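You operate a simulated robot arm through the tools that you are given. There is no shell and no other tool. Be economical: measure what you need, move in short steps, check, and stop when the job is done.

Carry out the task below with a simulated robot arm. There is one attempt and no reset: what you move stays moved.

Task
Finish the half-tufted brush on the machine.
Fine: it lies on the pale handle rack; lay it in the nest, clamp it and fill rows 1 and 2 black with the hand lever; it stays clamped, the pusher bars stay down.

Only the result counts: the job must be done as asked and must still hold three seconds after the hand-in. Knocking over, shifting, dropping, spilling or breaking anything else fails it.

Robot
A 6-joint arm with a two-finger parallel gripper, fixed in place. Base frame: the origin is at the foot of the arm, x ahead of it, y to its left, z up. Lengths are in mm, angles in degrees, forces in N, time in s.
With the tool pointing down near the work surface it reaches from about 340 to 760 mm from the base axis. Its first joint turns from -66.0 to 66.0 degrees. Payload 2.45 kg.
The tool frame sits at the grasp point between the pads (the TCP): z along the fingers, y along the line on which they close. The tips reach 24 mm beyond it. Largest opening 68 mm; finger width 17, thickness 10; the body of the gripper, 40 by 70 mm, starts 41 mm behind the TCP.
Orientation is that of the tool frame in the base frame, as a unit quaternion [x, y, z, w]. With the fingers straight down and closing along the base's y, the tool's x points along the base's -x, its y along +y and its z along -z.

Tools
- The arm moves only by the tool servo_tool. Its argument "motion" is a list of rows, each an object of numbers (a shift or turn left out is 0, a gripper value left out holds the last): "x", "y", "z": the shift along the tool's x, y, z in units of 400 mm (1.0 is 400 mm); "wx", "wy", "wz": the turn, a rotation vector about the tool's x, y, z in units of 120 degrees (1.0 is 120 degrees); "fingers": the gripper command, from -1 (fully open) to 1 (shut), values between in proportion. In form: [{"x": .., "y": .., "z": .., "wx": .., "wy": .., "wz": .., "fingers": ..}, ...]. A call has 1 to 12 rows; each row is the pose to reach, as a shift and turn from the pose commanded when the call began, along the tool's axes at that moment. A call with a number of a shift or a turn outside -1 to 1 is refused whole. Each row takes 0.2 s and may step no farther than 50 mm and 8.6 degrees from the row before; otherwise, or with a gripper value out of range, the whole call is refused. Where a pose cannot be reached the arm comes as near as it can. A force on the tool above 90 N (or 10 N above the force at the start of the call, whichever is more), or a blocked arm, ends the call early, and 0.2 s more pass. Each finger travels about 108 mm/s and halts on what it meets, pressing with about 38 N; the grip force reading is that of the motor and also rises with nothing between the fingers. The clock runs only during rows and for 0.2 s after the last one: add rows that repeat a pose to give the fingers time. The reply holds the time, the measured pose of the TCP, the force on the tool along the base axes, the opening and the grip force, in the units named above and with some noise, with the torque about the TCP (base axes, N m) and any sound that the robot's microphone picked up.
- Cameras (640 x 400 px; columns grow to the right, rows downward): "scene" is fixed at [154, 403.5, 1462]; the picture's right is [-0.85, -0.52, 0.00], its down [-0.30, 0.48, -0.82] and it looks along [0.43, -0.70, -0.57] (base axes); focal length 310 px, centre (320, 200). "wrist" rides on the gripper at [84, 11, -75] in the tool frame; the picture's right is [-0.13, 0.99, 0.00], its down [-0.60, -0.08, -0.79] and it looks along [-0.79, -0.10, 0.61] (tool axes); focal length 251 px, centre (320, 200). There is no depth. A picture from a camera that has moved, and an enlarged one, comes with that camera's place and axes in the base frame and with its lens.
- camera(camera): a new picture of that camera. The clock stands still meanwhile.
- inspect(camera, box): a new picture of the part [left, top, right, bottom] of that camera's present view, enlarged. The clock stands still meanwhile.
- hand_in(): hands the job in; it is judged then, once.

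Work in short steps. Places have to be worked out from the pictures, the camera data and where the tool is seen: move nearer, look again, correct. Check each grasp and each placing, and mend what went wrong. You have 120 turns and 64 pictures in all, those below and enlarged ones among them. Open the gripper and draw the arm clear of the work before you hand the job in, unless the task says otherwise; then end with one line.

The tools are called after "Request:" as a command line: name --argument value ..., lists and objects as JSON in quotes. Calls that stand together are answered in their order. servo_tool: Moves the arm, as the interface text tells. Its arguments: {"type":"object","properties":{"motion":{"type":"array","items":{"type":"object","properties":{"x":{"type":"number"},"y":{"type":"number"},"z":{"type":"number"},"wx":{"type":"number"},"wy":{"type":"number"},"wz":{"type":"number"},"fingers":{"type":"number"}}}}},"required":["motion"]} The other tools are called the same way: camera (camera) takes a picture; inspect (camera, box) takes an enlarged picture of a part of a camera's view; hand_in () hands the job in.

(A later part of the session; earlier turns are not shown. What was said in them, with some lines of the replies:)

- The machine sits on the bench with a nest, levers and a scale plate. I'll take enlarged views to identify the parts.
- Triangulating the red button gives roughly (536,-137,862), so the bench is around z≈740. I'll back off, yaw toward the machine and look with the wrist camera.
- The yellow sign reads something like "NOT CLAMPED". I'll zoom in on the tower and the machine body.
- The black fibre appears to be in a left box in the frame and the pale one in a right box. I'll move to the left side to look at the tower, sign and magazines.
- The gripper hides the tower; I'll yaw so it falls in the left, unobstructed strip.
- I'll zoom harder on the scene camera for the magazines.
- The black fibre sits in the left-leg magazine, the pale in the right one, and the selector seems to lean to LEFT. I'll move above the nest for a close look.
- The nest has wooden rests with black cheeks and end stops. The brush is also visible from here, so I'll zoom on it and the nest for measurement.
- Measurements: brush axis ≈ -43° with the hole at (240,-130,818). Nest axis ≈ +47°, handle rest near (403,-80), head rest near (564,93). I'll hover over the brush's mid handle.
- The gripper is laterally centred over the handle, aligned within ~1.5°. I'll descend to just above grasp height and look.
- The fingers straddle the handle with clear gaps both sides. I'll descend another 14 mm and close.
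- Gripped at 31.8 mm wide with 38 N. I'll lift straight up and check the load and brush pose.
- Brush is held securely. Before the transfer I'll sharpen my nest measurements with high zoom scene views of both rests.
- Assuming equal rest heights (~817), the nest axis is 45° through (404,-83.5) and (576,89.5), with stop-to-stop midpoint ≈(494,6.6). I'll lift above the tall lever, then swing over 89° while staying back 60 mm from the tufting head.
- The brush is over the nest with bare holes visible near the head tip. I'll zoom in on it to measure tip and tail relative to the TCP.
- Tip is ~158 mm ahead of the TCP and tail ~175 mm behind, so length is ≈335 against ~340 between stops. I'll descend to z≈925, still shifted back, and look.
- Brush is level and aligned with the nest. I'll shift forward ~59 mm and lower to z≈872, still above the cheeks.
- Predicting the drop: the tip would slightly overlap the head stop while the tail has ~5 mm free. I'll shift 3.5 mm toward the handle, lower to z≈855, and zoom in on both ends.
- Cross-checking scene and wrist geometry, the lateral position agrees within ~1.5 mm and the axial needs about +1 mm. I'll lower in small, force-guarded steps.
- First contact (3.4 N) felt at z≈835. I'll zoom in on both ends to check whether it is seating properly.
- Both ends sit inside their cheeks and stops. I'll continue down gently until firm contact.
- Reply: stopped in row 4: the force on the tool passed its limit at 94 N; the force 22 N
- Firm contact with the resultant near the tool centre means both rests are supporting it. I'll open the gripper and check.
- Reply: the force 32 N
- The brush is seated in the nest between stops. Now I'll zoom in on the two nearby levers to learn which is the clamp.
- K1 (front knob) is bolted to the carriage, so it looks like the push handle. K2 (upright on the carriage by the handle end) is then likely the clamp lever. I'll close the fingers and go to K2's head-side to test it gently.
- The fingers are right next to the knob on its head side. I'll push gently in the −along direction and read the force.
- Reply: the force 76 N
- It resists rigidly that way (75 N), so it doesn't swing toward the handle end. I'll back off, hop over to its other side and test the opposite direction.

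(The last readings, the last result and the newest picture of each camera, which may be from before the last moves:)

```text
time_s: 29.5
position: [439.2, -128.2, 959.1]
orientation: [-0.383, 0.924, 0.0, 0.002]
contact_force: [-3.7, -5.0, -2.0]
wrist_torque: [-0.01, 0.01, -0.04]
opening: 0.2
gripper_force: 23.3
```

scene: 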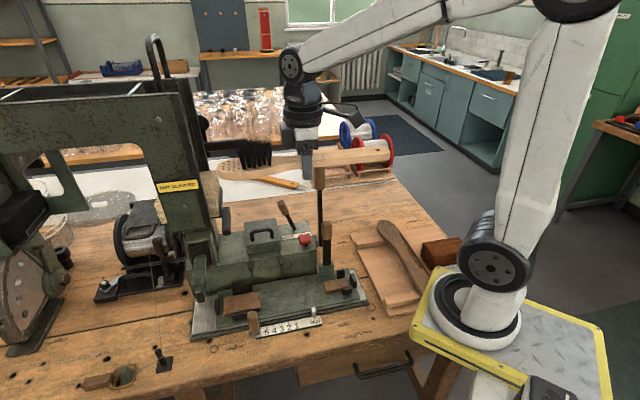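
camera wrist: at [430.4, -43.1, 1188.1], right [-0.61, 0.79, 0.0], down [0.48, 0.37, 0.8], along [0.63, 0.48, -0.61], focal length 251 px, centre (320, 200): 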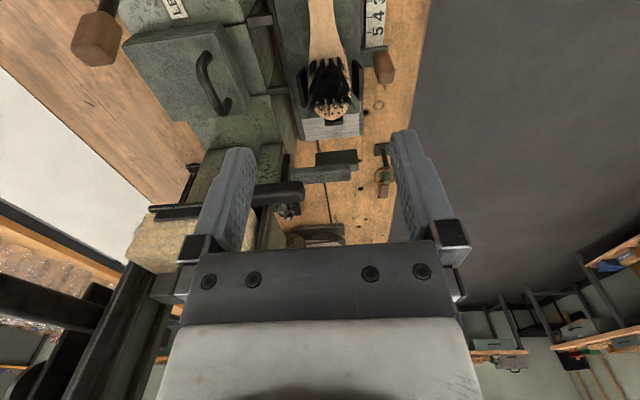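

Only light resistance this way so far. I'll push 8 mm further and check the picture.

Request:
servo_tool --motion '[{"x": -0.0075}, {"x": -0.015}, {"x": -0.0225}, {"x": -0.03}]'

Request:
inspect --camera "scene" --box '[230, 180, 390, 345]'

```text
time_s: 30.5
position: [449.7, -119.2, 960.1]
orientation: [-0.383, 0.924, -0.001, 0.002]
contact_force: [-0.2, -0.3, 0.9]
wrist_torque: [0.02, -0.03, 0.03]
opening: 0.0
gripper_force: 23.8
```

```text
2.42 times, centred on (310, 262) of scene
camera zoom: at [153.9, 403.4, 1462.0], right [-0.85, -0.52, 0.0], down [-0.3, 0.48, -0.82], along [0.43, -0.7, -0.57], focal length 752 px, centre (344, 48)
```

zoom: 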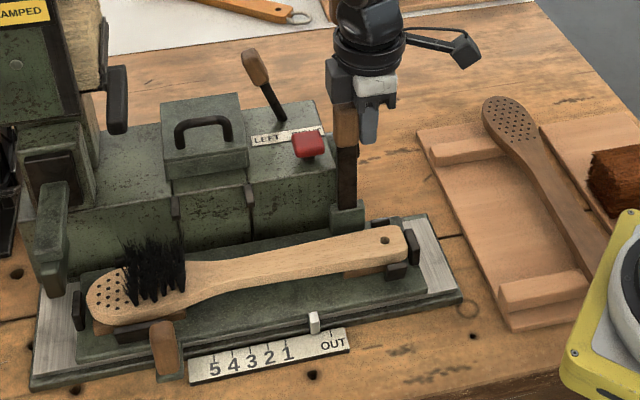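

The lever is tilting toward the head with almost no force while the carriage stays at OUT. I'll follow the arc to about 40°.

Request:
servo_tool --motion '[{"x": -0.016, "z": 0.01}, {"x": -0.032, "z": 0.02}, {"x": -0.048, "z": 0.03}, {"x": -0.065, "z": 0.036}, {"x": -0.082, "z": 0.043}, {"x": -0.098, "z": 0.05}, {"x": -0.112, "z": 0.057}, {"x": -0.125, "z": 0.063}]'

Request:
inspect --camera "scene" --box '[150, 160, 380, 340]'

```text
time_s: 32.1
position: [485.6, -88.5, 946.3]
orientation: [-0.384, 0.923, -0.005, 0.008]
contact_force: [-5.1, 8.5, 17.9]
wrist_torque: [0.0, -0.22, 0.1]
opening: 0.0
gripper_force: 24.0
stopped in row 7: the force on the tool passed its limit at 95 N (the readings are from after the stop); the commanded pose is now the measured one
```

```text
2.22 times, centred on (265, 250) of scene
camera zoom: at [153.5, 403.7, 1462.0], right [-0.85, -0.52, 0.0], down [-0.3, 0.48, -0.82], along [0.43, -0.7, -0.57], focal length 690 px, centre (442, 89)
```

zoom: 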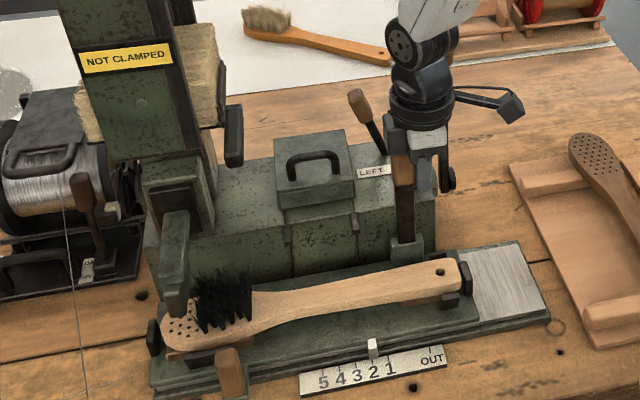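

The carriage itself slid, pointer now near row 2, and then something blocked at 95 N. K2 is therefore the feed handle and K1 presumably the clamp. I'll back off, raise and check.

Request:
servo_tool --motion '[{"x": 0.02}, {"x": 0.045}, {"x": 0.045, "z": -0.1}, {"x": 0.045, "z": -0.2}]'

Request:
inspect --camera "scene" --box '[190, 190, 370, 345]'

```text
time_s: 33.1
position: [469.2, -104.3, 1022.2]
orientation: [-0.383, 0.924, -0.003, 0.006]
contact_force: [-1.1, 0.1, -0.4]
wrist_torque: [-0.04, -0.01, 0.0]
opening: 0.0
gripper_force: 23.5
```

```text
2.58 times, centred on (280, 268) of scene
camera zoom: at [154.0, 403.4, 1462.0], right [-0.85, -0.52, 0.0], down [-0.3, 0.48, -0.82], along [0.43, -0.7, -0.57], focal length 801 px, centre (423, 26)
```

zoom: 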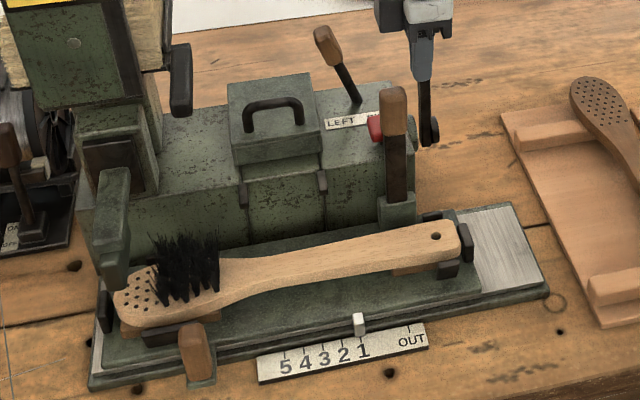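

The pointer now reads row 1 and the brush still sits well. I'll return the carriage to OUT by pushing K2 back from its head side before clamping.

Request:
servo_tool --motion '[{"x": -0.08}, {"x": -0.16}, {"x": -0.16, "z": 0.08}, {"x": -0.16, "z": 0.155}, {"x": -0.13, "z": 0.155}, {"x": -0.11, "z": 0.155}, {"x": -0.09, "z": 0.155}, {"x": -0.07, "z": 0.155}, {"x": -0.05, "z": 0.155}, {"x": -0.03, "z": 0.155}, {"x": -0.015, "z": 0.155}]'

```text
time_s: 35.5
position: [475.6, -98.4, 963.3]
orientation: [-0.382, 0.924, -0.002, 0.007]
contact_force: [-0.1, -0.1, 0.1]
wrist_torque: [0.0, 0.01, 0.0]
opening: 0.1
gripper_force: 23.7
```

No resistance yet; I'll nudge a few mm to reach the OUT stop.

Request:
servo_tool --motion '[{"x": 0.005}, {"x": 0.01}, {"x": 0.014}]'

Request:
inspect --camera "scene" --box '[190, 190, 370, 345]'

```text
time_s: 36.3
position: [474.0, -100.7, 961.6]
orientation: [-0.384, 0.923, -0.004, 0.007]
contact_force: [5.4, 7.0, -1.3]
wrist_torque: [-0.15, 0.06, -0.09]
opening: 0.0
gripper_force: 24.0
```

```text
2.58 times, centred on (280, 268) of scene
camera zoom: at [154.1, 403.7, 1461.9], right [-0.85, -0.52, 0.0], down [-0.3, 0.48, -0.82], along [0.43, -0.7, -0.57], focal length 801 px, centre (423, 26)
```

zoom: 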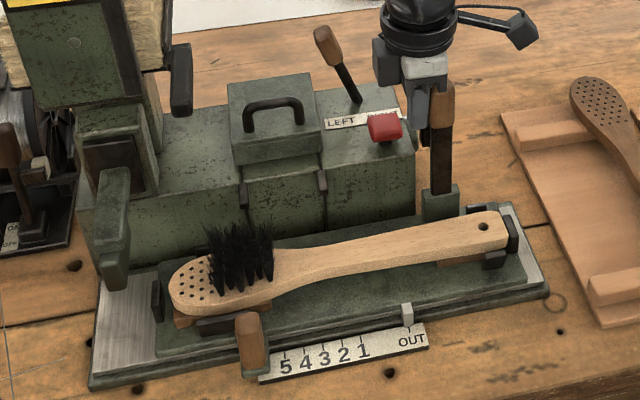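

Carriage is back at OUT. Now I'll move to K1's head side at the front of the nest.

Request:
servo_tool --motion '[{"x": -0.01, "z": -0.07}, {"x": -0.02, "z": -0.145}, {"x": -0.1, "y": 0.06, "z": -0.145}, {"x": -0.18, "y": 0.115, "z": -0.145}, {"x": -0.26, "y": 0.17, "z": -0.145}, {"x": -0.34, "y": 0.225, "z": -0.145}, {"x": -0.42, "y": 0.28, "z": -0.145}, {"x": -0.5, "y": 0.335, "z": -0.145}, {"x": -0.52, "y": 0.354, "z": -0.05}, {"x": -0.52, "y": 0.354, "z": 0.05}, {"x": -0.52, "y": 0.354, "z": 0.15}, {"x": -0.52, "y": 0.354, "z": 0.224}]'

Request:
inspect --camera "scene" --box '[170, 240, 300, 350]'

```text
time_s: 38.9
position: [519.6, 144.3, 871.9]
orientation: [-0.384, 0.923, -0.004, 0.007]
contact_force: [-0.4, 0.0, 0.3]
wrist_torque: [0.01, 0.02, 0.01]
opening: 0.0
gripper_force: 24.1
```

```text
3.64 times, centred on (235, 295) of scene
camera zoom: at [154.0, 403.5, 1462.0], right [-0.85, -0.52, 0.0], down [-0.3, 0.48, -0.82], along [0.43, -0.7, -0.57], focal length 1128 px, centre (629, -146)
```

zoom: 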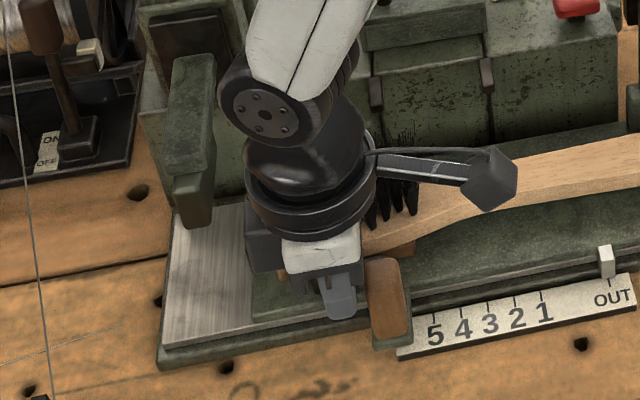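

Fingers are beside K1 on its head side. I'll push −along gently (carriage is against the OUT stop).

Request:
servo_tool --motion '[{"x": 0.0075}, {"x": 0.015}, {"x": 0.0225}, {"x": 0.03}]'

```text
time_s: 39.9
position: [516.0, 140.5, 875.5]
orientation: [-0.385, 0.923, -0.003, 0.015]
contact_force: [21.2, 33.9, -16.5]
wrist_torque: [0.35, -0.23, -0.16]
opening: 0.0
gripper_force: 23.5
```

K1 resists that push (~40 N). I'll instead straddle it and grip it laterally so I can feel all directions.

Request:
servo_tool --motion '[{"x": -0.02}, {"x": -0.035}, {"x": -0.035, "z": -0.08}, {"x": -0.035, "z": -0.16, "fingers": -1}, {"x": 0.0, "z": -0.16, "fingers": -1}, {"x": 0.0385, "z": -0.16, "fingers": -1}, {"x": 0.0385, "z": -0.08, "fingers": -1}, {"x": 0.0385, "z": 0.0, "fingers": -1}, {"x": 0.0385, "z": 0.018, "fingers": -1}, {"x": 0.0385, "z": 0.018, "fingers": 0}, {"x": 0.0385, "z": 0.018, "fingers": 1}, {"x": 0.0385, "z": 0.018, "fingers": 1}]'

Request:
servo_tool --motion '[{"fingers": 1}, {"fingers": 1}]'

Request:
inspect --camera "scene" --box '[170, 240, 300, 350]'

```text
time_s: 42.5
position: [504.5, 122.3, 865.7]
orientation: [-0.38, 0.925, -0.004, 0.013]
contact_force: [48.9, -53.1, -26.0]
wrist_torque: [0.35, 0.0, 0.34]
opening: 22.3
gripper_force: 39.0
```

```text
time_s: 43.1
position: [505.0, 122.5, 865.7]
orientation: [-0.379, 0.925, -0.004, 0.011]
contact_force: [50.0, -54.6, -28.5]
wrist_torque: [0.26, 0.13, 0.34]
opening: 22.2
gripper_force: 38.8
```

```text
3.64 times, centred on (235, 295) of scene
camera zoom: at [155.7, 402.2, 1462.2], right [-0.85, -0.52, 0.0], down [-0.3, 0.48, -0.82], along [0.43, -0.7, -0.57], focal length 1128 px, centre (629, -146)
```

zoom: 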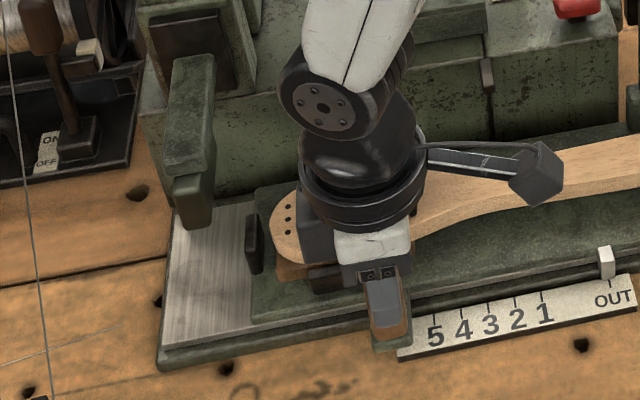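

Gripped K1 at 22 mm, but with a 73 N side load because I'm offset to the front. I'll relax by moving 5 mm toward the nest and read again.

Request:
servo_tool --motion '[{"y": -0.006}, {"y": -0.0125}, {"y": -0.0125}]'

```text
time_s: 43.9
position: [504.7, 123.0, 866.0]
orientation: [-0.382, 0.924, -0.003, 0.008]
contact_force: [28.5, -20.3, -32.4]
wrist_torque: [0.92, 0.05, -0.07]
opening: 22.1
gripper_force: 39.2
```

Request:
servo_tool --motion '[{"y": -0.003, "z": 0.003}, {"y": -0.006, "z": 0.006}, {"y": -0.006, "z": 0.006}]'

```text
time_s: 44.7
position: [504.1, 122.2, 866.9]
orientation: [-0.384, 0.923, -0.003, 0.008]
contact_force: [-5.2, 0.1, 39.9]
wrist_torque: [0.68, 0.65, -0.34]
opening: 22.0
gripper_force: 38.7
```

Nearly neutral laterally. I'll undo half the z press, then probe −along.

Request:
servo_tool --motion '[{"z": -0.0028}, {"x": 0.005, "z": -0.0028}, {"x": 0.01, "z": -0.0028}, {"x": 0.015, "z": -0.0028}]'

```text
time_s: 45.7
position: [504.1, 120.3, 865.9]
orientation: [-0.385, 0.923, -0.004, 0.013]
contact_force: [1.3, 48.7, 18.7]
wrist_torque: [1.57, 0.39, -0.44]
opening: 22.2
gripper_force: 38.9
```

Stiff that way too. I'll undo and probe toward the nest (back).

Request:
servo_tool --motion '[{"x": -0.008}, {"x": -0.017}, {"x": -0.017, "y": -0.006}, {"x": -0.017, "y": -0.012}, {"x": -0.017, "y": -0.015}]'

```text
time_s: 46.9
position: [504.6, 121.0, 863.0]
orientation: [-0.386, 0.923, -0.003, 0.001]
contact_force: [-50.0, 48.0, 36.1]
wrist_torque: [1.26, 0.63, -0.41]
opening: 21.9
gripper_force: 38.7
```

K1 is stiff laterally and toward the handle. The remaining candidate is toward the head, so I'll relax and probe +along 14 mm while holding it, watching the pointer.

Request:
servo_tool --motion '[{"y": 0.008, "z": -0.003}, {"y": 0.015, "z": -0.003}, {"x": -0.008, "y": 0.015, "z": -0.003}, {"x": -0.016, "y": 0.015, "z": -0.003}, {"x": -0.024, "y": 0.015, "z": -0.003}, {"x": -0.035, "y": 0.015, "z": -0.002}]'

Request:
inspect --camera "scene" --box '[170, 240, 350, 350]'

```text
time_s: 48.3
position: [512.8, 130.0, 861.7]
orientation: [-0.384, 0.924, -0.003, 0.003]
contact_force: [-15.3, 15.2, -29.7]
wrist_torque: [0.09, 1.22, -0.18]
opening: 21.9
gripper_force: 38.8
```

```text
3.56 times, centred on (260, 295) of scene
camera zoom: at [154.1, 404.0, 1461.8], right [-0.85, -0.52, 0.0], down [-0.3, 0.48, -0.82], along [0.43, -0.7, -0.57], focal length 1103 px, centre (533, -138)
```

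zoom: 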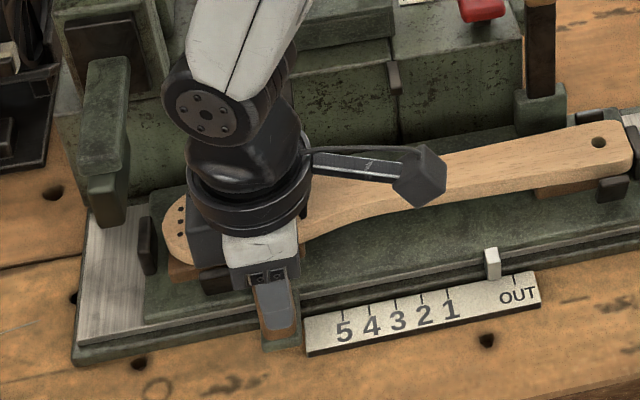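

The carriage slides with K1, so K1 is the feed handle and K2 must be the clamp, swinging sideways. I'll return the carriage to OUT, release K1 and rise.

Request:
servo_tool --motion '[{"x": 0.008}, {"x": 0.016}, {"x": 0.024}, {"x": 0.034}, {"x": 0.034}, {"x": 0.034, "fingers": -0.4}, {"x": 0.034, "fingers": -1}, {"x": 0.034, "fingers": -1}, {"x": 0.034, "z": -0.08}, {"x": 0.034, "z": -0.18}, {"x": 0.034, "z": -0.28}, {"x": 0.034, "z": -0.38}]'

```text
time_s: 50.9
position: [505.4, 121.8, 1013.2]
orientation: [-0.384, 0.923, -0.004, 0.006]
contact_force: [0.4, -1.1, 0.6]
wrist_torque: [-0.02, 0.04, 0.01]
opening: 68.1
gripper_force: 0.0
```

Next I'll turn the gripper 90° so the fingers close along the nest axis around K2's knob with the wrist kept to the front. That lets the knob pivot in the grip while I pull it over the handle.

Request:
servo_tool --motion '[{"x": 0.02, "y": -0.01, "z": -0.03, "wz": 0.0625}, {"x": 0.06, "y": -0.04, "z": -0.06, "wz": 0.125}, {"x": 0.1, "y": -0.07, "z": -0.06, "wz": 0.1875}, {"x": 0.15, "y": -0.1, "z": -0.06, "wz": 0.25}, {"x": 0.2, "y": -0.13, "z": -0.06, "wz": 0.3125}, {"x": 0.25, "y": -0.16, "z": -0.06, "wz": 0.375}, {"x": 0.3, "y": -0.19, "z": -0.06, "wz": 0.4375}, {"x": 0.35, "y": -0.22, "z": -0.06, "wz": 0.5}, {"x": 0.4, "y": -0.25, "z": -0.06, "wz": 0.5625}, {"x": 0.45, "y": -0.28, "z": -0.06, "wz": 0.625}, {"x": 0.48, "y": -0.31, "z": -0.06, "wz": 0.6875}, {"x": 0.505, "y": -0.339, "z": -0.06, "wz": 0.75}]'

Request:
camera --camera "wrist"

```text
time_s: 53.5
position: [457.2, -116.4, 1039.4]
orientation: [0.384, 0.923, 0.003, 0.007]
contact_force: [0.2, -0.6, -0.6]
wrist_torque: [0.04, -0.01, 0.02]
opening: 68.4
gripper_force: 0.0
```

```text
12 pictures are left
camera wrist: at [405.2, -49.4, 1112.9], right [0.79, 0.61, 0.01], down [0.36, -0.48, 0.8], along [0.49, -0.63, -0.6], focal length 251 px, centre (320, 200)
```

wrist: 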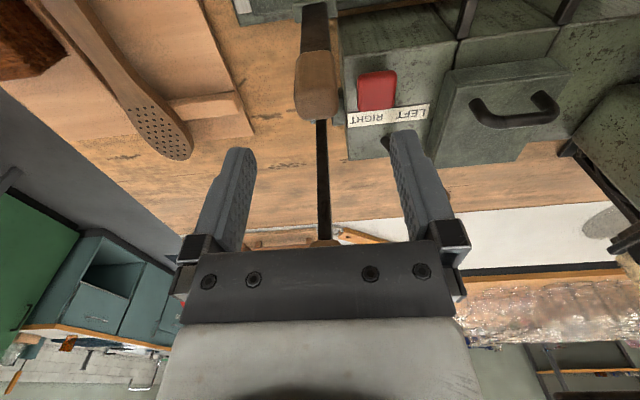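

The knob is centred between the fingers. I'll descend and grip it.

Request:
servo_tool --motion '[{"z": 0.05}, {"z": 0.1}, {"z": 0.15}, {"z": 0.19}, {"z": 0.21}, {"z": 0.21, "fingers": 0.2}, {"z": 0.21, "fingers": 1}, {"z": 0.21, "fingers": 1}, {"z": 0.21, "fingers": 1}]'

```text
time_s: 55.5
position: [456.8, -118.5, 955.8]
orientation: [0.382, 0.924, 0.002, 0.008]
contact_force: [-1.8, -6.7, -3.3]
wrist_torque: [-1.51, 0.77, 0.05]
opening: 26.0
gripper_force: 41.7
```

Gripped (26 mm). Now a gentle pull toward the front.

Request:
servo_tool --motion '[{"x": 0.0075}, {"x": 0.015}, {"x": 0.0225}, {"x": 0.03}]'

```text
time_s: 56.5
position: [449.0, -109.4, 956.5]
orientation: [0.382, 0.924, 0.004, 0.009]
contact_force: [6.9, -13.7, -1.3]
wrist_torque: [-2.12, 0.09, 0.16]
opening: 25.8
gripper_force: 41.1
```

K2 follows toward the front with ~15 N, so this is the clamp swing. I'll follow the arc to about 30°.

Request:
servo_tool --motion '[{"x": 0.019, "z": 0.002}, {"x": 0.04, "z": 0.0065}, {"x": 0.061, "z": 0.012}, {"x": 0.082, "z": 0.019}, {"x": 0.102, "z": 0.028}, {"x": 0.126, "z": 0.04}]'

Request:
inspect --camera "scene" --box '[150, 160, 380, 345]'

```text
time_s: 57.9
position: [414.2, -74.3, 939.8]
orientation: [0.383, 0.924, 0.002, 0.008]
contact_force: [0.0, -5.7, 19.4]
wrist_torque: [-2.08, 0.14, 0.03]
opening: 25.8
gripper_force: 41.7
```

```text
2.16 times, centred on (265, 252) of scene
camera zoom: at [153.7, 403.4, 1462.1], right [-0.85, -0.52, 0.0], down [-0.3, 0.48, -0.82], along [0.43, -0.7, -0.57], focal length 671 px, centre (439, 86)
```

zoom: 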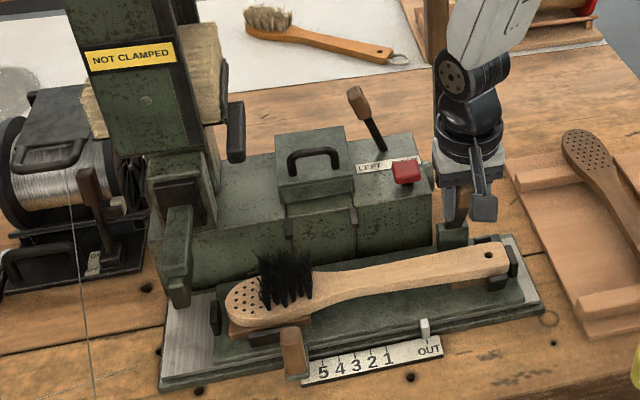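

The lever is clearly tipping over the handle, with the carriage still at OUT. Continuing the arc to ~60°.

Request:
servo_tool --motion '[{"x": 0.03, "z": 0.013}, {"x": 0.059, "z": 0.034}, {"x": 0.0855, "z": 0.058}, {"x": 0.1055, "z": 0.08}, {"x": 0.1235, "z": 0.103}, {"x": 0.1395, "z": 0.128}]'

```text
time_s: 59.3
position: [376.8, -34.7, 887.5]
orientation: [0.383, 0.924, 0.003, 0.007]
contact_force: [0.3, -8.4, 7.8]
wrist_torque: [-1.34, -0.31, -0.14]
opening: 25.7
gripper_force: 40.8
```

Still low force. I'll continue to about 80°, force-guarded.

Request:
servo_tool --motion '[{"x": 0.0138, "z": 0.026}, {"x": 0.025, "z": 0.054}, {"x": 0.034, "z": 0.082}, {"x": 0.04, "z": 0.111}]'

Request:
inspect --camera "scene" --box '[150, 160, 380, 345]'

```text
time_s: 60.3
position: [364.5, -23.2, 842.8]
orientation: [0.382, 0.924, 0.001, 0.007]
contact_force: [-3.8, -3.8, 9.3]
wrist_torque: [-1.23, -0.55, -0.17]
opening: 25.7
gripper_force: 40.8
```

```text
2.16 times, centred on (265, 252) of scene
camera zoom: at [153.7, 403.4, 1462.1], right [-0.85, -0.52, 0.0], down [-0.3, 0.48, -0.82], along [0.43, -0.7, -0.57], focal length 671 px, centre (439, 86)
```

zoom: 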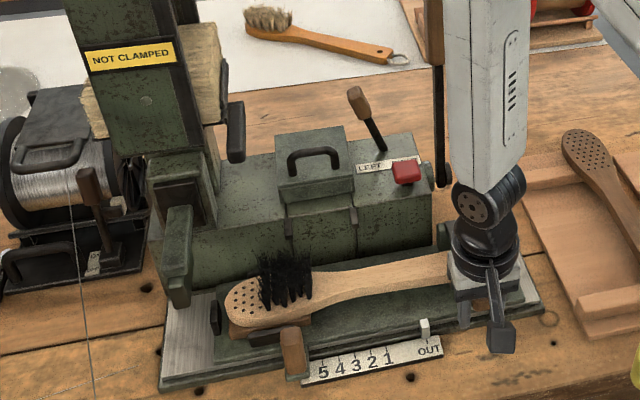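

The sign still says NOT CLAMPED. I'll press a bit further in the arc before regripping.

Request:
servo_tool --motion '[{"x": 0.002, "z": 0.01}, {"x": 0.003, "z": 0.02}]'

```text
time_s: 60.9
position: [364.1, -24.4, 833.6]
orientation: [0.382, 0.924, 0.002, 0.008]
contact_force: [-4.9, -2.2, 8.5]
wrist_torque: [-1.22, -0.51, -0.02]
opening: 26.0
gripper_force: 41.1
```

No end stop yet and the fingertips are near the plate. I'll open, lift, close and push the knob down from above.

Request:
servo_tool --motion '[{"z": -0.003, "fingers": 0}, {"z": -0.003, "fingers": -1}, {"z": -0.003, "fingers": -1}, {"z": -0.06, "fingers": -1}, {"z": -0.16, "fingers": -1}, {"z": -0.16, "fingers": 1}, {"z": -0.16, "fingers": 1}, {"z": -0.16, "fingers": 1}, {"z": -0.16, "fingers": 1}]'

Request:
servo_tool --motion '[{"z": 0.03}, {"z": 0.06}, {"z": 0.07}, {"z": 0.08}, {"z": 0.09}, {"z": 0.1}, {"z": 0.11}, {"z": 0.12}]'

```text
time_s: 62.9
position: [365.6, -24.3, 899.7]
orientation: [0.382, 0.924, 0.003, 0.007]
contact_force: [0.5, -0.1, 0.5]
wrist_torque: [0.03, -0.01, -0.01]
opening: 0.0
gripper_force: 24.1
```

```text
time_s: 63.5
position: [365.1, -23.2, 881.1]
orientation: [0.382, 0.924, 0.003, 0.01]
contact_force: [-9.7, 3.8, 57.4]
wrist_torque: [0.11, 0.42, -0.06]
opening: 0.0
gripper_force: 23.4
stopped in row 3: the force on the tool passed its limit at 128 N (the readings are from after the stop); the commanded pose is now the measured one
```

Hard contact at tip z≈857. I'll check the sign and the lever.

Request:
inspect --camera "scene" --box '[150, 160, 380, 345]'

```text
2.16 times, centred on (265, 252) of scene
camera zoom: at [153.0, 403.6, 1462.1], right [-0.85, -0.52, 0.0], down [-0.29, 0.48, -0.82], along [0.43, -0.7, -0.57], focal length 671 px, centre (439, 86)
```

zoom: 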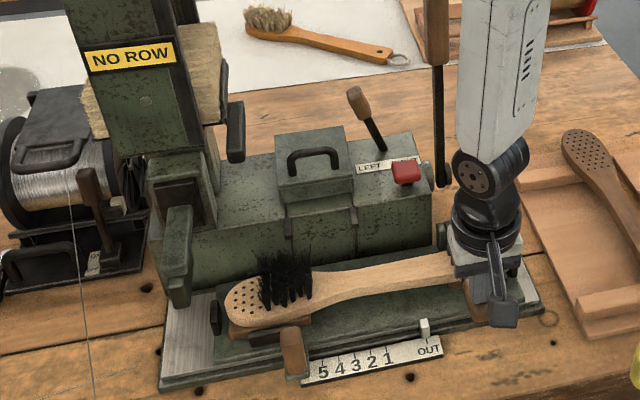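

The sign now reads "NO ROW", so the brush is clamped. Next I'll rise and go to K1, gripping it along the feed axis for controlled indexing.

Request:
servo_tool --motion '[{"z": -0.06}, {"z": -0.14}, {"z": -0.2}, {"y": 0.1, "z": -0.2, "fingers": -1}, {"y": 0.2, "z": -0.2, "fingers": -1}, {"y": 0.3, "z": -0.2, "fingers": -1}, {"x": 0.01, "y": 0.4, "z": -0.2, "fingers": -1}, {"x": 0.01, "y": 0.502, "z": -0.2}, {"x": 0.01, "y": 0.502, "z": -0.12}, {"x": 0.01, "y": 0.502, "z": -0.04}, {"x": 0.01, "y": 0.502, "z": 0.01}, {"x": 0.01, "y": 0.502, "z": 0.03}]'

Request:
servo_tool --motion '[{"fingers": 0}, {"fingers": 1}, {"fingers": 1}, {"fingers": 1}]'

```text
time_s: 66.1
position: [505.5, 121.8, 872.3]
orientation: [0.382, 0.924, 0.003, 0.011]
contact_force: [0.5, 0.2, 0.4]
wrist_torque: [-0.04, 0.03, -0.03]
opening: 68.2
gripper_force: 0.0
```

```text
time_s: 67.1
position: [506.6, 122.7, 871.6]
orientation: [0.382, 0.924, 0.004, 0.01]
contact_force: [11.0, 13.0, -9.8]
wrist_torque: [-0.56, 0.09, -0.04]
opening: 22.1
gripper_force: 39.1
```

Gripped K1 (22 mm). I'll feed the carriage +47 mm toward row 1.

Request:
servo_tool --motion '[{"y": 0.016}, {"y": 0.032}, {"y": 0.048}, {"y": 0.064}, {"y": 0.08}, {"y": 0.096}, {"y": 0.108}, {"y": 0.1175}, {"y": 0.1175}]'

Request:
inspect --camera "scene" --box '[150, 160, 380, 345]'

```text
time_s: 69.1
position: [539.7, 156.1, 871.2]
orientation: [0.381, 0.924, 0.004, 0.011]
contact_force: [18.9, -17.1, 8.7]
wrist_torque: [-0.98, -0.07, -0.16]
opening: 22.2
gripper_force: 38.8
```

```text
2.16 times, centred on (265, 252) of scene
camera zoom: at [154.3, 403.0, 1462.1], right [-0.85, -0.52, 0.0], down [-0.3, 0.48, -0.82], along [0.43, -0.7, -0.57], focal length 671 px, centre (439, 86)
```

zoom: 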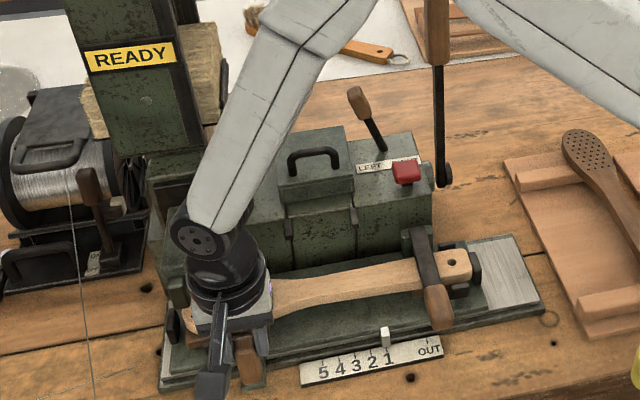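

"READY" at row 1, clamp lever across the handle. I'll release K1 and rise away, backing off from the tower, toward the tall hand lever (re-triangulated at ≈(529,-203), knob z≈1005–1122).

Request:
servo_tool --motion '[{"fingers": 0}, {"fingers": -1}, {"fingers": -1}, {"z": -0.07}, {"z": -0.16}, {"y": -0.05, "z": -0.25}, {"y": -0.1, "z": -0.34}, {"y": -0.13, "z": -0.45}, {"y": -0.15, "z": -0.56}, {"y": -0.17, "z": -0.67}, {"y": -0.19, "z": -0.78}]'

Request:
servo_tool --motion '[{"x": -0.07, "y": -0.05}, {"x": -0.14, "y": -0.1}, {"x": -0.21, "y": -0.15}, {"x": -0.28, "y": -0.2}, {"x": -0.35, "y": -0.25}, {"x": -0.42, "y": -0.32}, {"x": -0.5, "y": -0.39}, {"x": -0.56, "y": -0.43}, {"x": -0.6, "y": -0.465}]'

Request:
camera --camera "wrist"

```text
time_s: 71.5
position: [478.7, 100.9, 1182.3]
orientation: [0.382, 0.924, 0.003, 0.01]
contact_force: [-1.9, 0.3, 0.3]
wrist_torque: [0.0, 0.0, 0.0]
opening: 67.9
gripper_force: 0.1
```

```text
time_s: 73.5
position: [513.1, -199.3, 1182.4]
orientation: [0.383, 0.924, 0.003, 0.01]
contact_force: [-0.2, 0.6, 0.7]
wrist_torque: [-0.02, -0.04, -0.01]
opening: 67.9
gripper_force: 0.1
```

```text
7 pictures are left
camera wrist: at [461.4, -132.7, 1256.3], right [0.79, 0.61, 0.01], down [0.36, -0.48, 0.8], along [0.5, -0.63, -0.6], focal length 251 px, centre (320, 200)
```

wrist: 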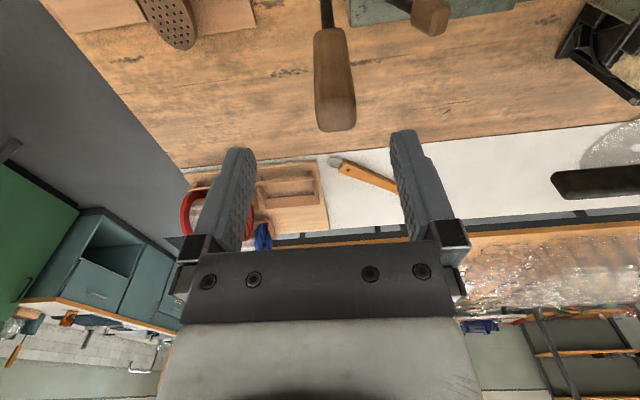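

The hand-lever knob top triangulates to (522,-195,1121). I'll centre over it, descend and grip.

Request:
servo_tool --motion '[{"x": -0.0154, "y": 0.0235}, {"x": -0.0154, "y": 0.0235, "z": 0.08}, {"x": -0.0154, "y": 0.0235, "z": 0.15}, {"x": -0.0154, "y": 0.0235, "z": 0.19}, {"x": -0.0154, "y": 0.0235, "z": 0.225}, {"x": -0.0154, "y": 0.0235, "z": 0.225, "fingers": 0.2}, {"x": -0.0154, "y": 0.0235, "z": 0.225, "fingers": 1}, {"x": -0.0154, "y": 0.0235, "z": 0.225, "fingers": 1}, {"x": -0.0154, "y": 0.0235, "z": 0.225, "fingers": 1}]'

```text
time_s: 75.5
position: [529.5, -201.1, 1090.8]
orientation: [0.382, 0.924, 0.001, 0.008]
contact_force: [-17.6, -18.5, -2.3]
wrist_torque: [-1.1, 0.74, -0.21]
opening: 28.1
gripper_force: 42.7
```

Gripped (28 mm). Gentle pull to the front to find its swing direction.

Request:
servo_tool --motion '[{"x": 0.0075, "y": -0.003}, {"x": 0.015, "y": -0.006}, {"x": 0.0225, "y": -0.006}, {"x": 0.03, "y": -0.006}]'

```text
time_s: 76.5
position: [520.8, -191.3, 1093.3]
orientation: [0.383, 0.924, 0.003, 0.009]
contact_force: [1.9, -9.8, -21.2]
wrist_torque: [-2.24, 0.29, 0.26]
opening: 28.6
gripper_force: 42.3
```

It swings forward lightly. I'll follow its arc (r≈275) to about 25°.

Request:
servo_tool --motion '[{"x": 0.02, "z": 0.005}, {"x": 0.039, "z": 0.009}, {"x": 0.063, "z": 0.012}, {"x": 0.087, "z": 0.015}, {"x": 0.11, "z": 0.02}, {"x": 0.134, "z": 0.025}, {"x": 0.157, "z": 0.031}, {"x": 0.18, "z": 0.0375}, {"x": 0.203, "z": 0.046}, {"x": 0.225, "z": 0.054}, {"x": 0.258, "z": 0.069}]'

```text
time_s: 78.9
position: [446.0, -116.0, 1062.7]
orientation: [0.38, 0.925, 0.002, 0.009]
contact_force: [-12.6, -12.4, 23.9]
wrist_torque: [-2.65, 0.57, -0.01]
opening: 28.2
gripper_force: 42.6
```

No end stop yet; continuing to ~45° with a small along-axis relief.

Request:
servo_tool --motion '[{"x": 0.026, "y": -0.003, "z": 0.01}, {"x": 0.053, "y": -0.004, "z": 0.023}, {"x": 0.079, "y": -0.004, "z": 0.038}, {"x": 0.104, "y": -0.004, "z": 0.053}, {"x": 0.128, "y": -0.004, "z": 0.07}, {"x": 0.1515, "y": -0.004, "z": 0.088}, {"x": 0.174, "y": -0.004, "z": 0.107}, {"x": 0.196, "y": -0.004, "z": 0.128}]'

Request:
inspect --camera "scene" --box '[150, 140, 380, 345]'

```text
time_s: 80.7
position: [392.0, -63.4, 1010.8]
orientation: [0.383, 0.924, 0.004, 0.011]
contact_force: [5.4, 19.0, 25.9]
wrist_torque: [-2.8, 0.16, -0.23]
opening: 28.4
gripper_force: 42.5
```

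```text
1.95 times, centred on (265, 242) of scene
camera zoom: at [153.8, 404.2, 1461.8], right [-0.85, -0.52, 0.0], down [-0.3, 0.48, -0.82], along [0.43, -0.7, -0.57], focal length 606 px, centre (427, 117)
```

zoom: 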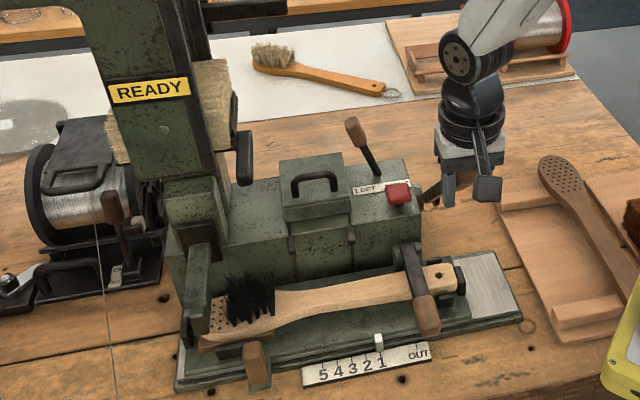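

Still READY, mid-stroke. I'll carry on down to ~65° and listen for the end of stroke.

Request:
servo_tool --motion '[{"x": 0.021, "z": 0.016}, {"x": 0.0405, "z": 0.036}, {"x": 0.06, "z": 0.058}, {"x": 0.077, "z": 0.083}, {"x": 0.094, "z": 0.107}, {"x": 0.109, "z": 0.133}, {"x": 0.124, "z": 0.16}, {"x": 0.137, "z": 0.188}]'

```text
time_s: 82.0
position: [364.3, -36.1, 967.6]
orientation: [0.383, 0.924, 0.003, 0.012]
contact_force: [-12.0, -5.3, 51.1]
wrist_torque: [-0.68, 1.71, -0.24]
opening: 27.9
gripper_force: 42.8
heard: click
stopped in row 6: the force on the tool passed its limit at 129 N (the readings are from after the stop); the commanded pose is now the measured one
```

A click at the end of the stroke (~58°). I'll return the lever upright along the same arc, compensating the small tool tilt.

Request:
servo_tool --motion '[{"x": -0.0198, "z": -0.028}, {"x": -0.0488, "z": -0.064}, {"x": -0.08, "z": -0.0985}, {"x": -0.123, "z": -0.1375}, {"x": -0.169, "z": -0.1725}, {"x": -0.219, "z": -0.2045}, {"x": -0.271, "z": -0.2315}, {"x": -0.3255, "z": -0.2545}, {"x": -0.382, "z": -0.2725}, {"x": -0.44, "z": -0.285}, {"x": -0.511, "z": -0.295}, {"x": -0.57, "z": -0.297}]'

Request:
inspect --camera "scene" --box '[150, 140, 380, 345]'

```text
time_s: 84.7
position: [522.2, -194.8, 1087.6]
orientation: [0.381, 0.925, 0.005, 0.007]
contact_force: [-3.2, 29.8, -18.2]
wrist_torque: [-1.94, 0.72, 0.28]
opening: 28.2
gripper_force: 43.2
```

```text
1.95 times, centred on (265, 242) of scene
camera zoom: at [154.1, 404.4, 1461.7], right [-0.85, -0.52, 0.0], down [-0.3, 0.48, -0.82], along [0.43, -0.7, -0.57], focal length 606 px, centre (427, 117)
```

zoom: 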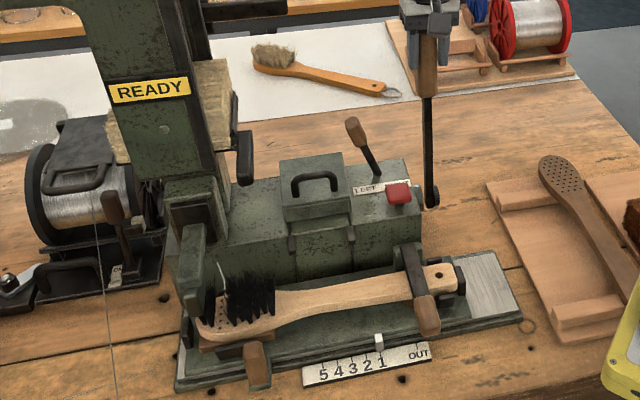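

Something changed at the head tip; I must zoom in to check which colour was laid.

Request:
inspect --camera "scene" --box '[210, 255, 300, 325]'

```text
5.71 times, centred on (255, 290) of scene
camera zoom: at [154.1, 404.4, 1461.7], right [-0.85, -0.52, 0.0], down [-0.3, 0.48, -0.82], along [0.43, -0.7, -0.57], focal length 1773 px, centre (691, -314)
```

zoom: 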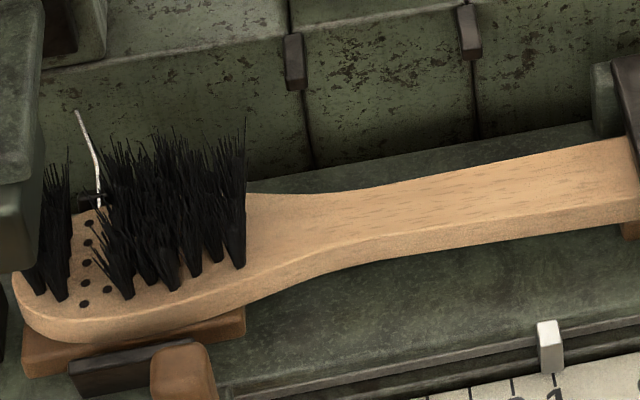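

Row 1 now has black tufts, but there's an odd pale strand near the next column. One closer look.

Request:
inspect --camera "scene" --box '[208, 265, 248, 312]'

```text
8.51 times, centred on (228, 288) of scene
camera zoom: at [154.1, 404.4, 1461.7], right [-0.85, -0.52, 0.0], down [-0.3, 0.48, -0.82], along [0.43, -0.7, -0.57], focal length 2641 px, centre (1103, -553)
```

zoom: 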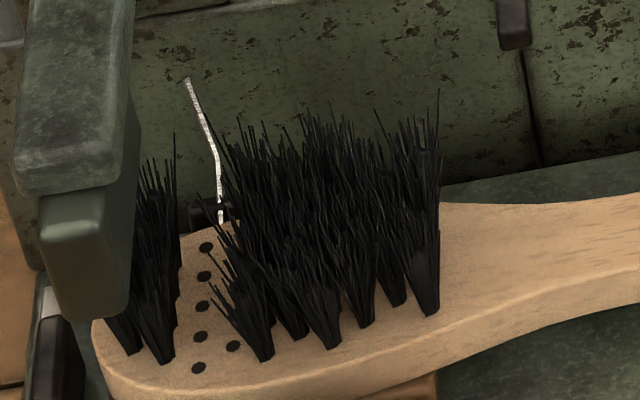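

Row 1 is filled black (the pale strand is a thin wire behind it, which I can't act on). I'll seat the lever fully back, release it, and travel back toward K1.

Request:
servo_tool --motion '[{"x": -0.012}, {"x": -0.022}, {"x": -0.022, "fingers": 0}, {"x": -0.022, "fingers": -1}, {"x": -0.022, "fingers": -1}, {"x": -0.022, "z": -0.08}, {"x": -0.022, "z": -0.16}, {"x": -0.022, "z": -0.24}]'

Request:
servo_tool --motion '[{"x": 0.07, "y": 0.05}, {"x": 0.14, "y": 0.1}, {"x": 0.21, "y": 0.15}, {"x": 0.28, "y": 0.2}, {"x": 0.35, "y": 0.25}, {"x": 0.42, "y": 0.31}, {"x": 0.5, "y": 0.36}, {"x": 0.56, "y": 0.4}, {"x": 0.6154, "y": 0.43}]'

```text
time_s: 86.5
position: [527.6, -203.5, 1186.5]
orientation: [0.383, 0.924, 0.003, 0.012]
contact_force: [-0.8, -1.0, 0.4]
wrist_torque: [0.01, 0.01, -0.01]
opening: 68.0
gripper_force: 0.1
```

```text
time_s: 88.5
position: [478.4, 92.8, 1184.3]
orientation: [0.383, 0.924, 0.004, 0.011]
contact_force: [-0.5, -0.3, 0.0]
wrist_torque: [0.01, 0.0, -0.02]
opening: 67.8
gripper_force: 0.0
```

Now descend to K1 at its row-1 position and grip it.

Request:
servo_tool --motion '[{"y": 0.05, "z": 0.11}, {"y": 0.07, "z": 0.22}, {"y": 0.09, "z": 0.33}, {"y": 0.12, "z": 0.44}, {"y": 0.17, "z": 0.53}, {"x": 0.0015, "y": 0.22, "z": 0.62}, {"x": 0.0015, "y": 0.22, "z": 0.7}, {"x": 0.0015, "y": 0.22, "z": 0.76}, {"x": 0.0015, "y": 0.22, "z": 0.783}]'

Request:
servo_tool --motion '[{"fingers": 0}, {"fingers": 1}, {"fingers": 1}, {"fingers": 1}]'

```text
time_s: 90.5
position: [545.9, 155.2, 873.2]
orientation: [0.383, 0.924, 0.003, 0.012]
contact_force: [0.0, -0.1, 0.6]
wrist_torque: [0.01, -0.02, 0.0]
opening: 67.7
gripper_force: 0.1
```

```text
time_s: 91.5
position: [545.7, 154.7, 871.8]
orientation: [0.383, 0.924, 0.003, 0.011]
contact_force: [0.8, -2.9, -1.5]
wrist_torque: [-0.65, 0.56, 0.01]
opening: 22.0
gripper_force: 38.9
```

Gripped. I'll feed one pitch further, aiming for along ≈509.5, and check sign and pointer.

Request:
servo_tool --motion '[{"y": 0.009}, {"y": 0.018}, {"y": 0.027}, {"y": 0.036}, {"y": 0.036}]'

Request:
inspect --camera "scene" --box '[170, 170, 350, 345]'

```text
time_s: 92.7
position: [557.0, 164.8, 872.3]
orientation: [0.383, 0.924, 0.003, 0.014]
contact_force: [2.2, -4.0, 5.1]
wrist_torque: [-0.4, 0.75, -0.09]
opening: 21.8
gripper_force: 39.1
```

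```text
2.29 times, centred on (260, 258) of scene
camera zoom: at [153.9, 403.4, 1462.0], right [-0.85, -0.52, 0.0], down [-0.3, 0.48, -0.82], along [0.43, -0.7, -0.57], focal length 709 px, centre (457, 69)
```

zoom: 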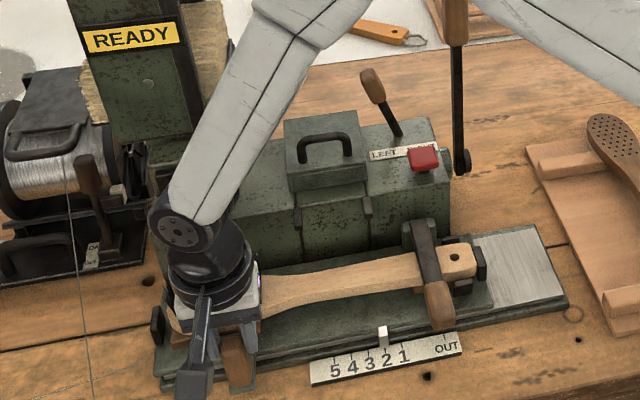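

READY with the pointer at 2. I'll release K1, rise and return to the hand lever.

Request:
servo_tool --motion '[{"fingers": 0}, {"fingers": -1}, {"fingers": -1}, {"z": -0.07}, {"z": -0.16}, {"y": -0.05, "z": -0.25}, {"y": -0.12, "z": -0.34}, {"y": -0.17, "z": -0.45}, {"y": -0.2, "z": -0.56}, {"y": -0.22, "z": -0.67}, {"y": -0.24, "z": -0.78}]'

Request:
servo_tool --motion '[{"x": -0.07, "y": -0.05}, {"x": -0.14, "y": -0.1}, {"x": -0.21, "y": -0.15}, {"x": -0.28, "y": -0.2}, {"x": -0.35, "y": -0.25}, {"x": -0.42, "y": -0.3}, {"x": -0.5, "y": -0.36}, {"x": -0.56, "y": -0.4}, {"x": -0.615, "y": -0.43}]'

```text
time_s: 95.0
position: [480.5, 95.3, 1183.8]
orientation: [0.383, 0.923, 0.003, 0.012]
contact_force: [-0.2, 0.0, 0.0]
wrist_torque: [-0.01, -0.02, 0.04]
opening: 67.8
gripper_force: 0.1
```

```text
time_s: 97.0
position: [532.5, -198.7, 1183.5]
orientation: [0.383, 0.924, 0.004, 0.012]
contact_force: [-0.2, -0.5, 1.1]
wrist_torque: [-0.01, -0.01, 0.01]
opening: 68.1
gripper_force: 0.1
```

Centre on the lever knob, descend and grip.

Request:
servo_tool --motion '[{"x": 0.002, "y": -0.014}, {"x": 0.002, "y": -0.014, "z": 0.08}, {"x": 0.002, "y": -0.014, "z": 0.15}, {"x": 0.002, "y": -0.014, "z": 0.2}, {"x": 0.002, "y": -0.014, "z": 0.231}, {"x": 0.002, "y": -0.014, "z": 0.231, "fingers": 0.2}, {"x": 0.002, "y": -0.014, "z": 0.231, "fingers": 1}, {"x": 0.002, "y": -0.014, "z": 0.231, "fingers": 1}, {"x": 0.002, "y": -0.014, "z": 0.231, "fingers": 1}]'

```text
time_s: 99.0
position: [527.9, -201.5, 1092.0]
orientation: [0.383, 0.924, 0.003, 0.012]
contact_force: [2.9, 0.2, -1.7]
wrist_torque: [-1.61, 1.35, 0.02]
opening: 28.0
gripper_force: 42.4
```

Clean grip. Pull the full stroke along the arc.

Request:
servo_tool --motion '[{"x": 0.072, "z": 0.002}, {"x": 0.143, "z": 0.0115}, {"x": 0.201, "z": 0.0245}, {"x": 0.2575, "z": 0.0425}, {"x": 0.312, "z": 0.065}, {"x": 0.364, "z": 0.0925}, {"x": 0.414, "z": 0.124}, {"x": 0.46, "z": 0.159}, {"x": 0.503, "z": 0.199}, {"x": 0.534, "z": 0.232}, {"x": 0.563, "z": 0.2685}, {"x": 0.59, "z": 0.305}]'

```text
time_s: 101.8
position: [362.7, -36.1, 967.3]
orientation: [0.384, 0.923, 0.004, 0.011]
contact_force: [-10.7, -5.3, 40.2]
wrist_torque: [-0.81, 1.57, -0.23]
opening: 27.9
gripper_force: 42.2
heard: click
stopped in row 12: the force on the tool passed its limit at 95 N (the readings are from after the stop); the commanded pose is now the measured one
```

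Click again at the end of the stroke. Return the lever upright.

Request:
servo_tool --motion '[{"x": -0.0198, "z": -0.028}, {"x": -0.0488, "z": -0.064}, {"x": -0.08, "z": -0.0985}, {"x": -0.123, "z": -0.1375}, {"x": -0.169, "z": -0.1725}, {"x": -0.219, "z": -0.2045}, {"x": -0.271, "z": -0.2315}, {"x": -0.3255, "z": -0.2545}, {"x": -0.382, "z": -0.2725}, {"x": -0.44, "z": -0.285}, {"x": -0.511, "z": -0.295}, {"x": -0.583, "z": -0.297}]'

Request:
inspect --camera "scene" --box '[165, 165, 305, 325]'

```text
time_s: 104.4
position: [524.3, -195.1, 1089.6]
orientation: [0.381, 0.925, 0.004, 0.004]
contact_force: [-12.2, 51.1, -7.6]
wrist_torque: [-1.41, 1.28, 0.44]
opening: 28.0
gripper_force: 42.5
```

```text
2.50 times, centred on (235, 245) of scene
camera zoom: at [153.6, 405.1, 1461.6], right [-0.85, -0.52, 0.0], down [-0.3, 0.48, -0.83], along [0.43, -0.7, -0.56], focal length 776 px, centre (532, 88)
```

zoom: 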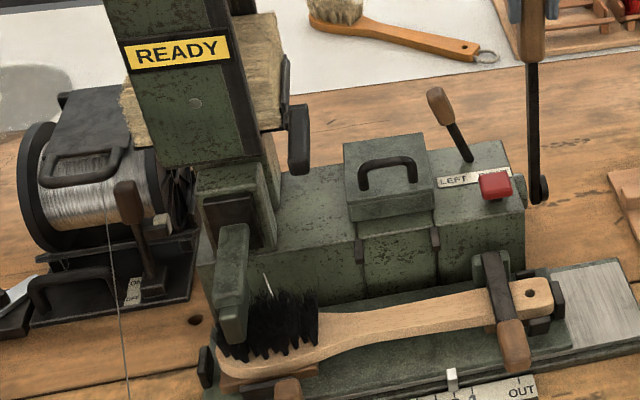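

Row 2 looks filled black and the lever is upright against its stop. I'll relax, release, rise clear, and take the last picture of the head.

Request:
servo_tool --motion '[{"x": 0.008}, {"x": 0.008, "fingers": 0}, {"x": 0.008, "fingers": -1}, {"x": 0.008, "fingers": -1}, {"x": 0.008, "z": -0.08}, {"x": 0.008, "z": -0.16}, {"x": 0.008, "z": -0.25}, {"x": 0.1, "z": -0.28}, {"x": 0.2, "z": -0.3}]'

Request:
inspect --camera "scene" --box '[205, 250, 275, 312]'

```text
time_s: 106.4
position: [467.1, -142.3, 1203.5]
orientation: [0.384, 0.923, 0.003, 0.013]
contact_force: [0.0, 0.2, 0.1]
wrist_torque: [-0.04, 0.02, -0.02]
opening: 68.1
gripper_force: 0.0
```

```text
6.45 times, centred on (240, 281) of scene
camera zoom: at [154.0, 403.4, 1462.0], right [-0.85, -0.52, 0.0], down [-0.3, 0.48, -0.82], along [0.43, -0.7, -0.57], focal length 2002 px, centre (836, -323)
```

zoom: 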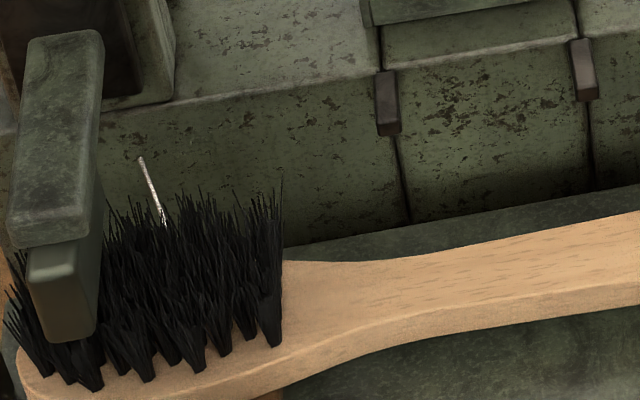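

All ten columns of the head are now black. The sign reads READY, the clamp lever lies across the handle, the pusher bars are untouched, and the arm is clear with the gripper open. Handing in.

Request:
hand_in

```text
The job is handed in.
```

The half-tufted brush is clamped in the nest, rows 1 and 2 are filled black with the hand lever, and I did not touch the pusher bars. A thin pale strand, probably wire, has shown near row 2 since the first pull; I left it alone.
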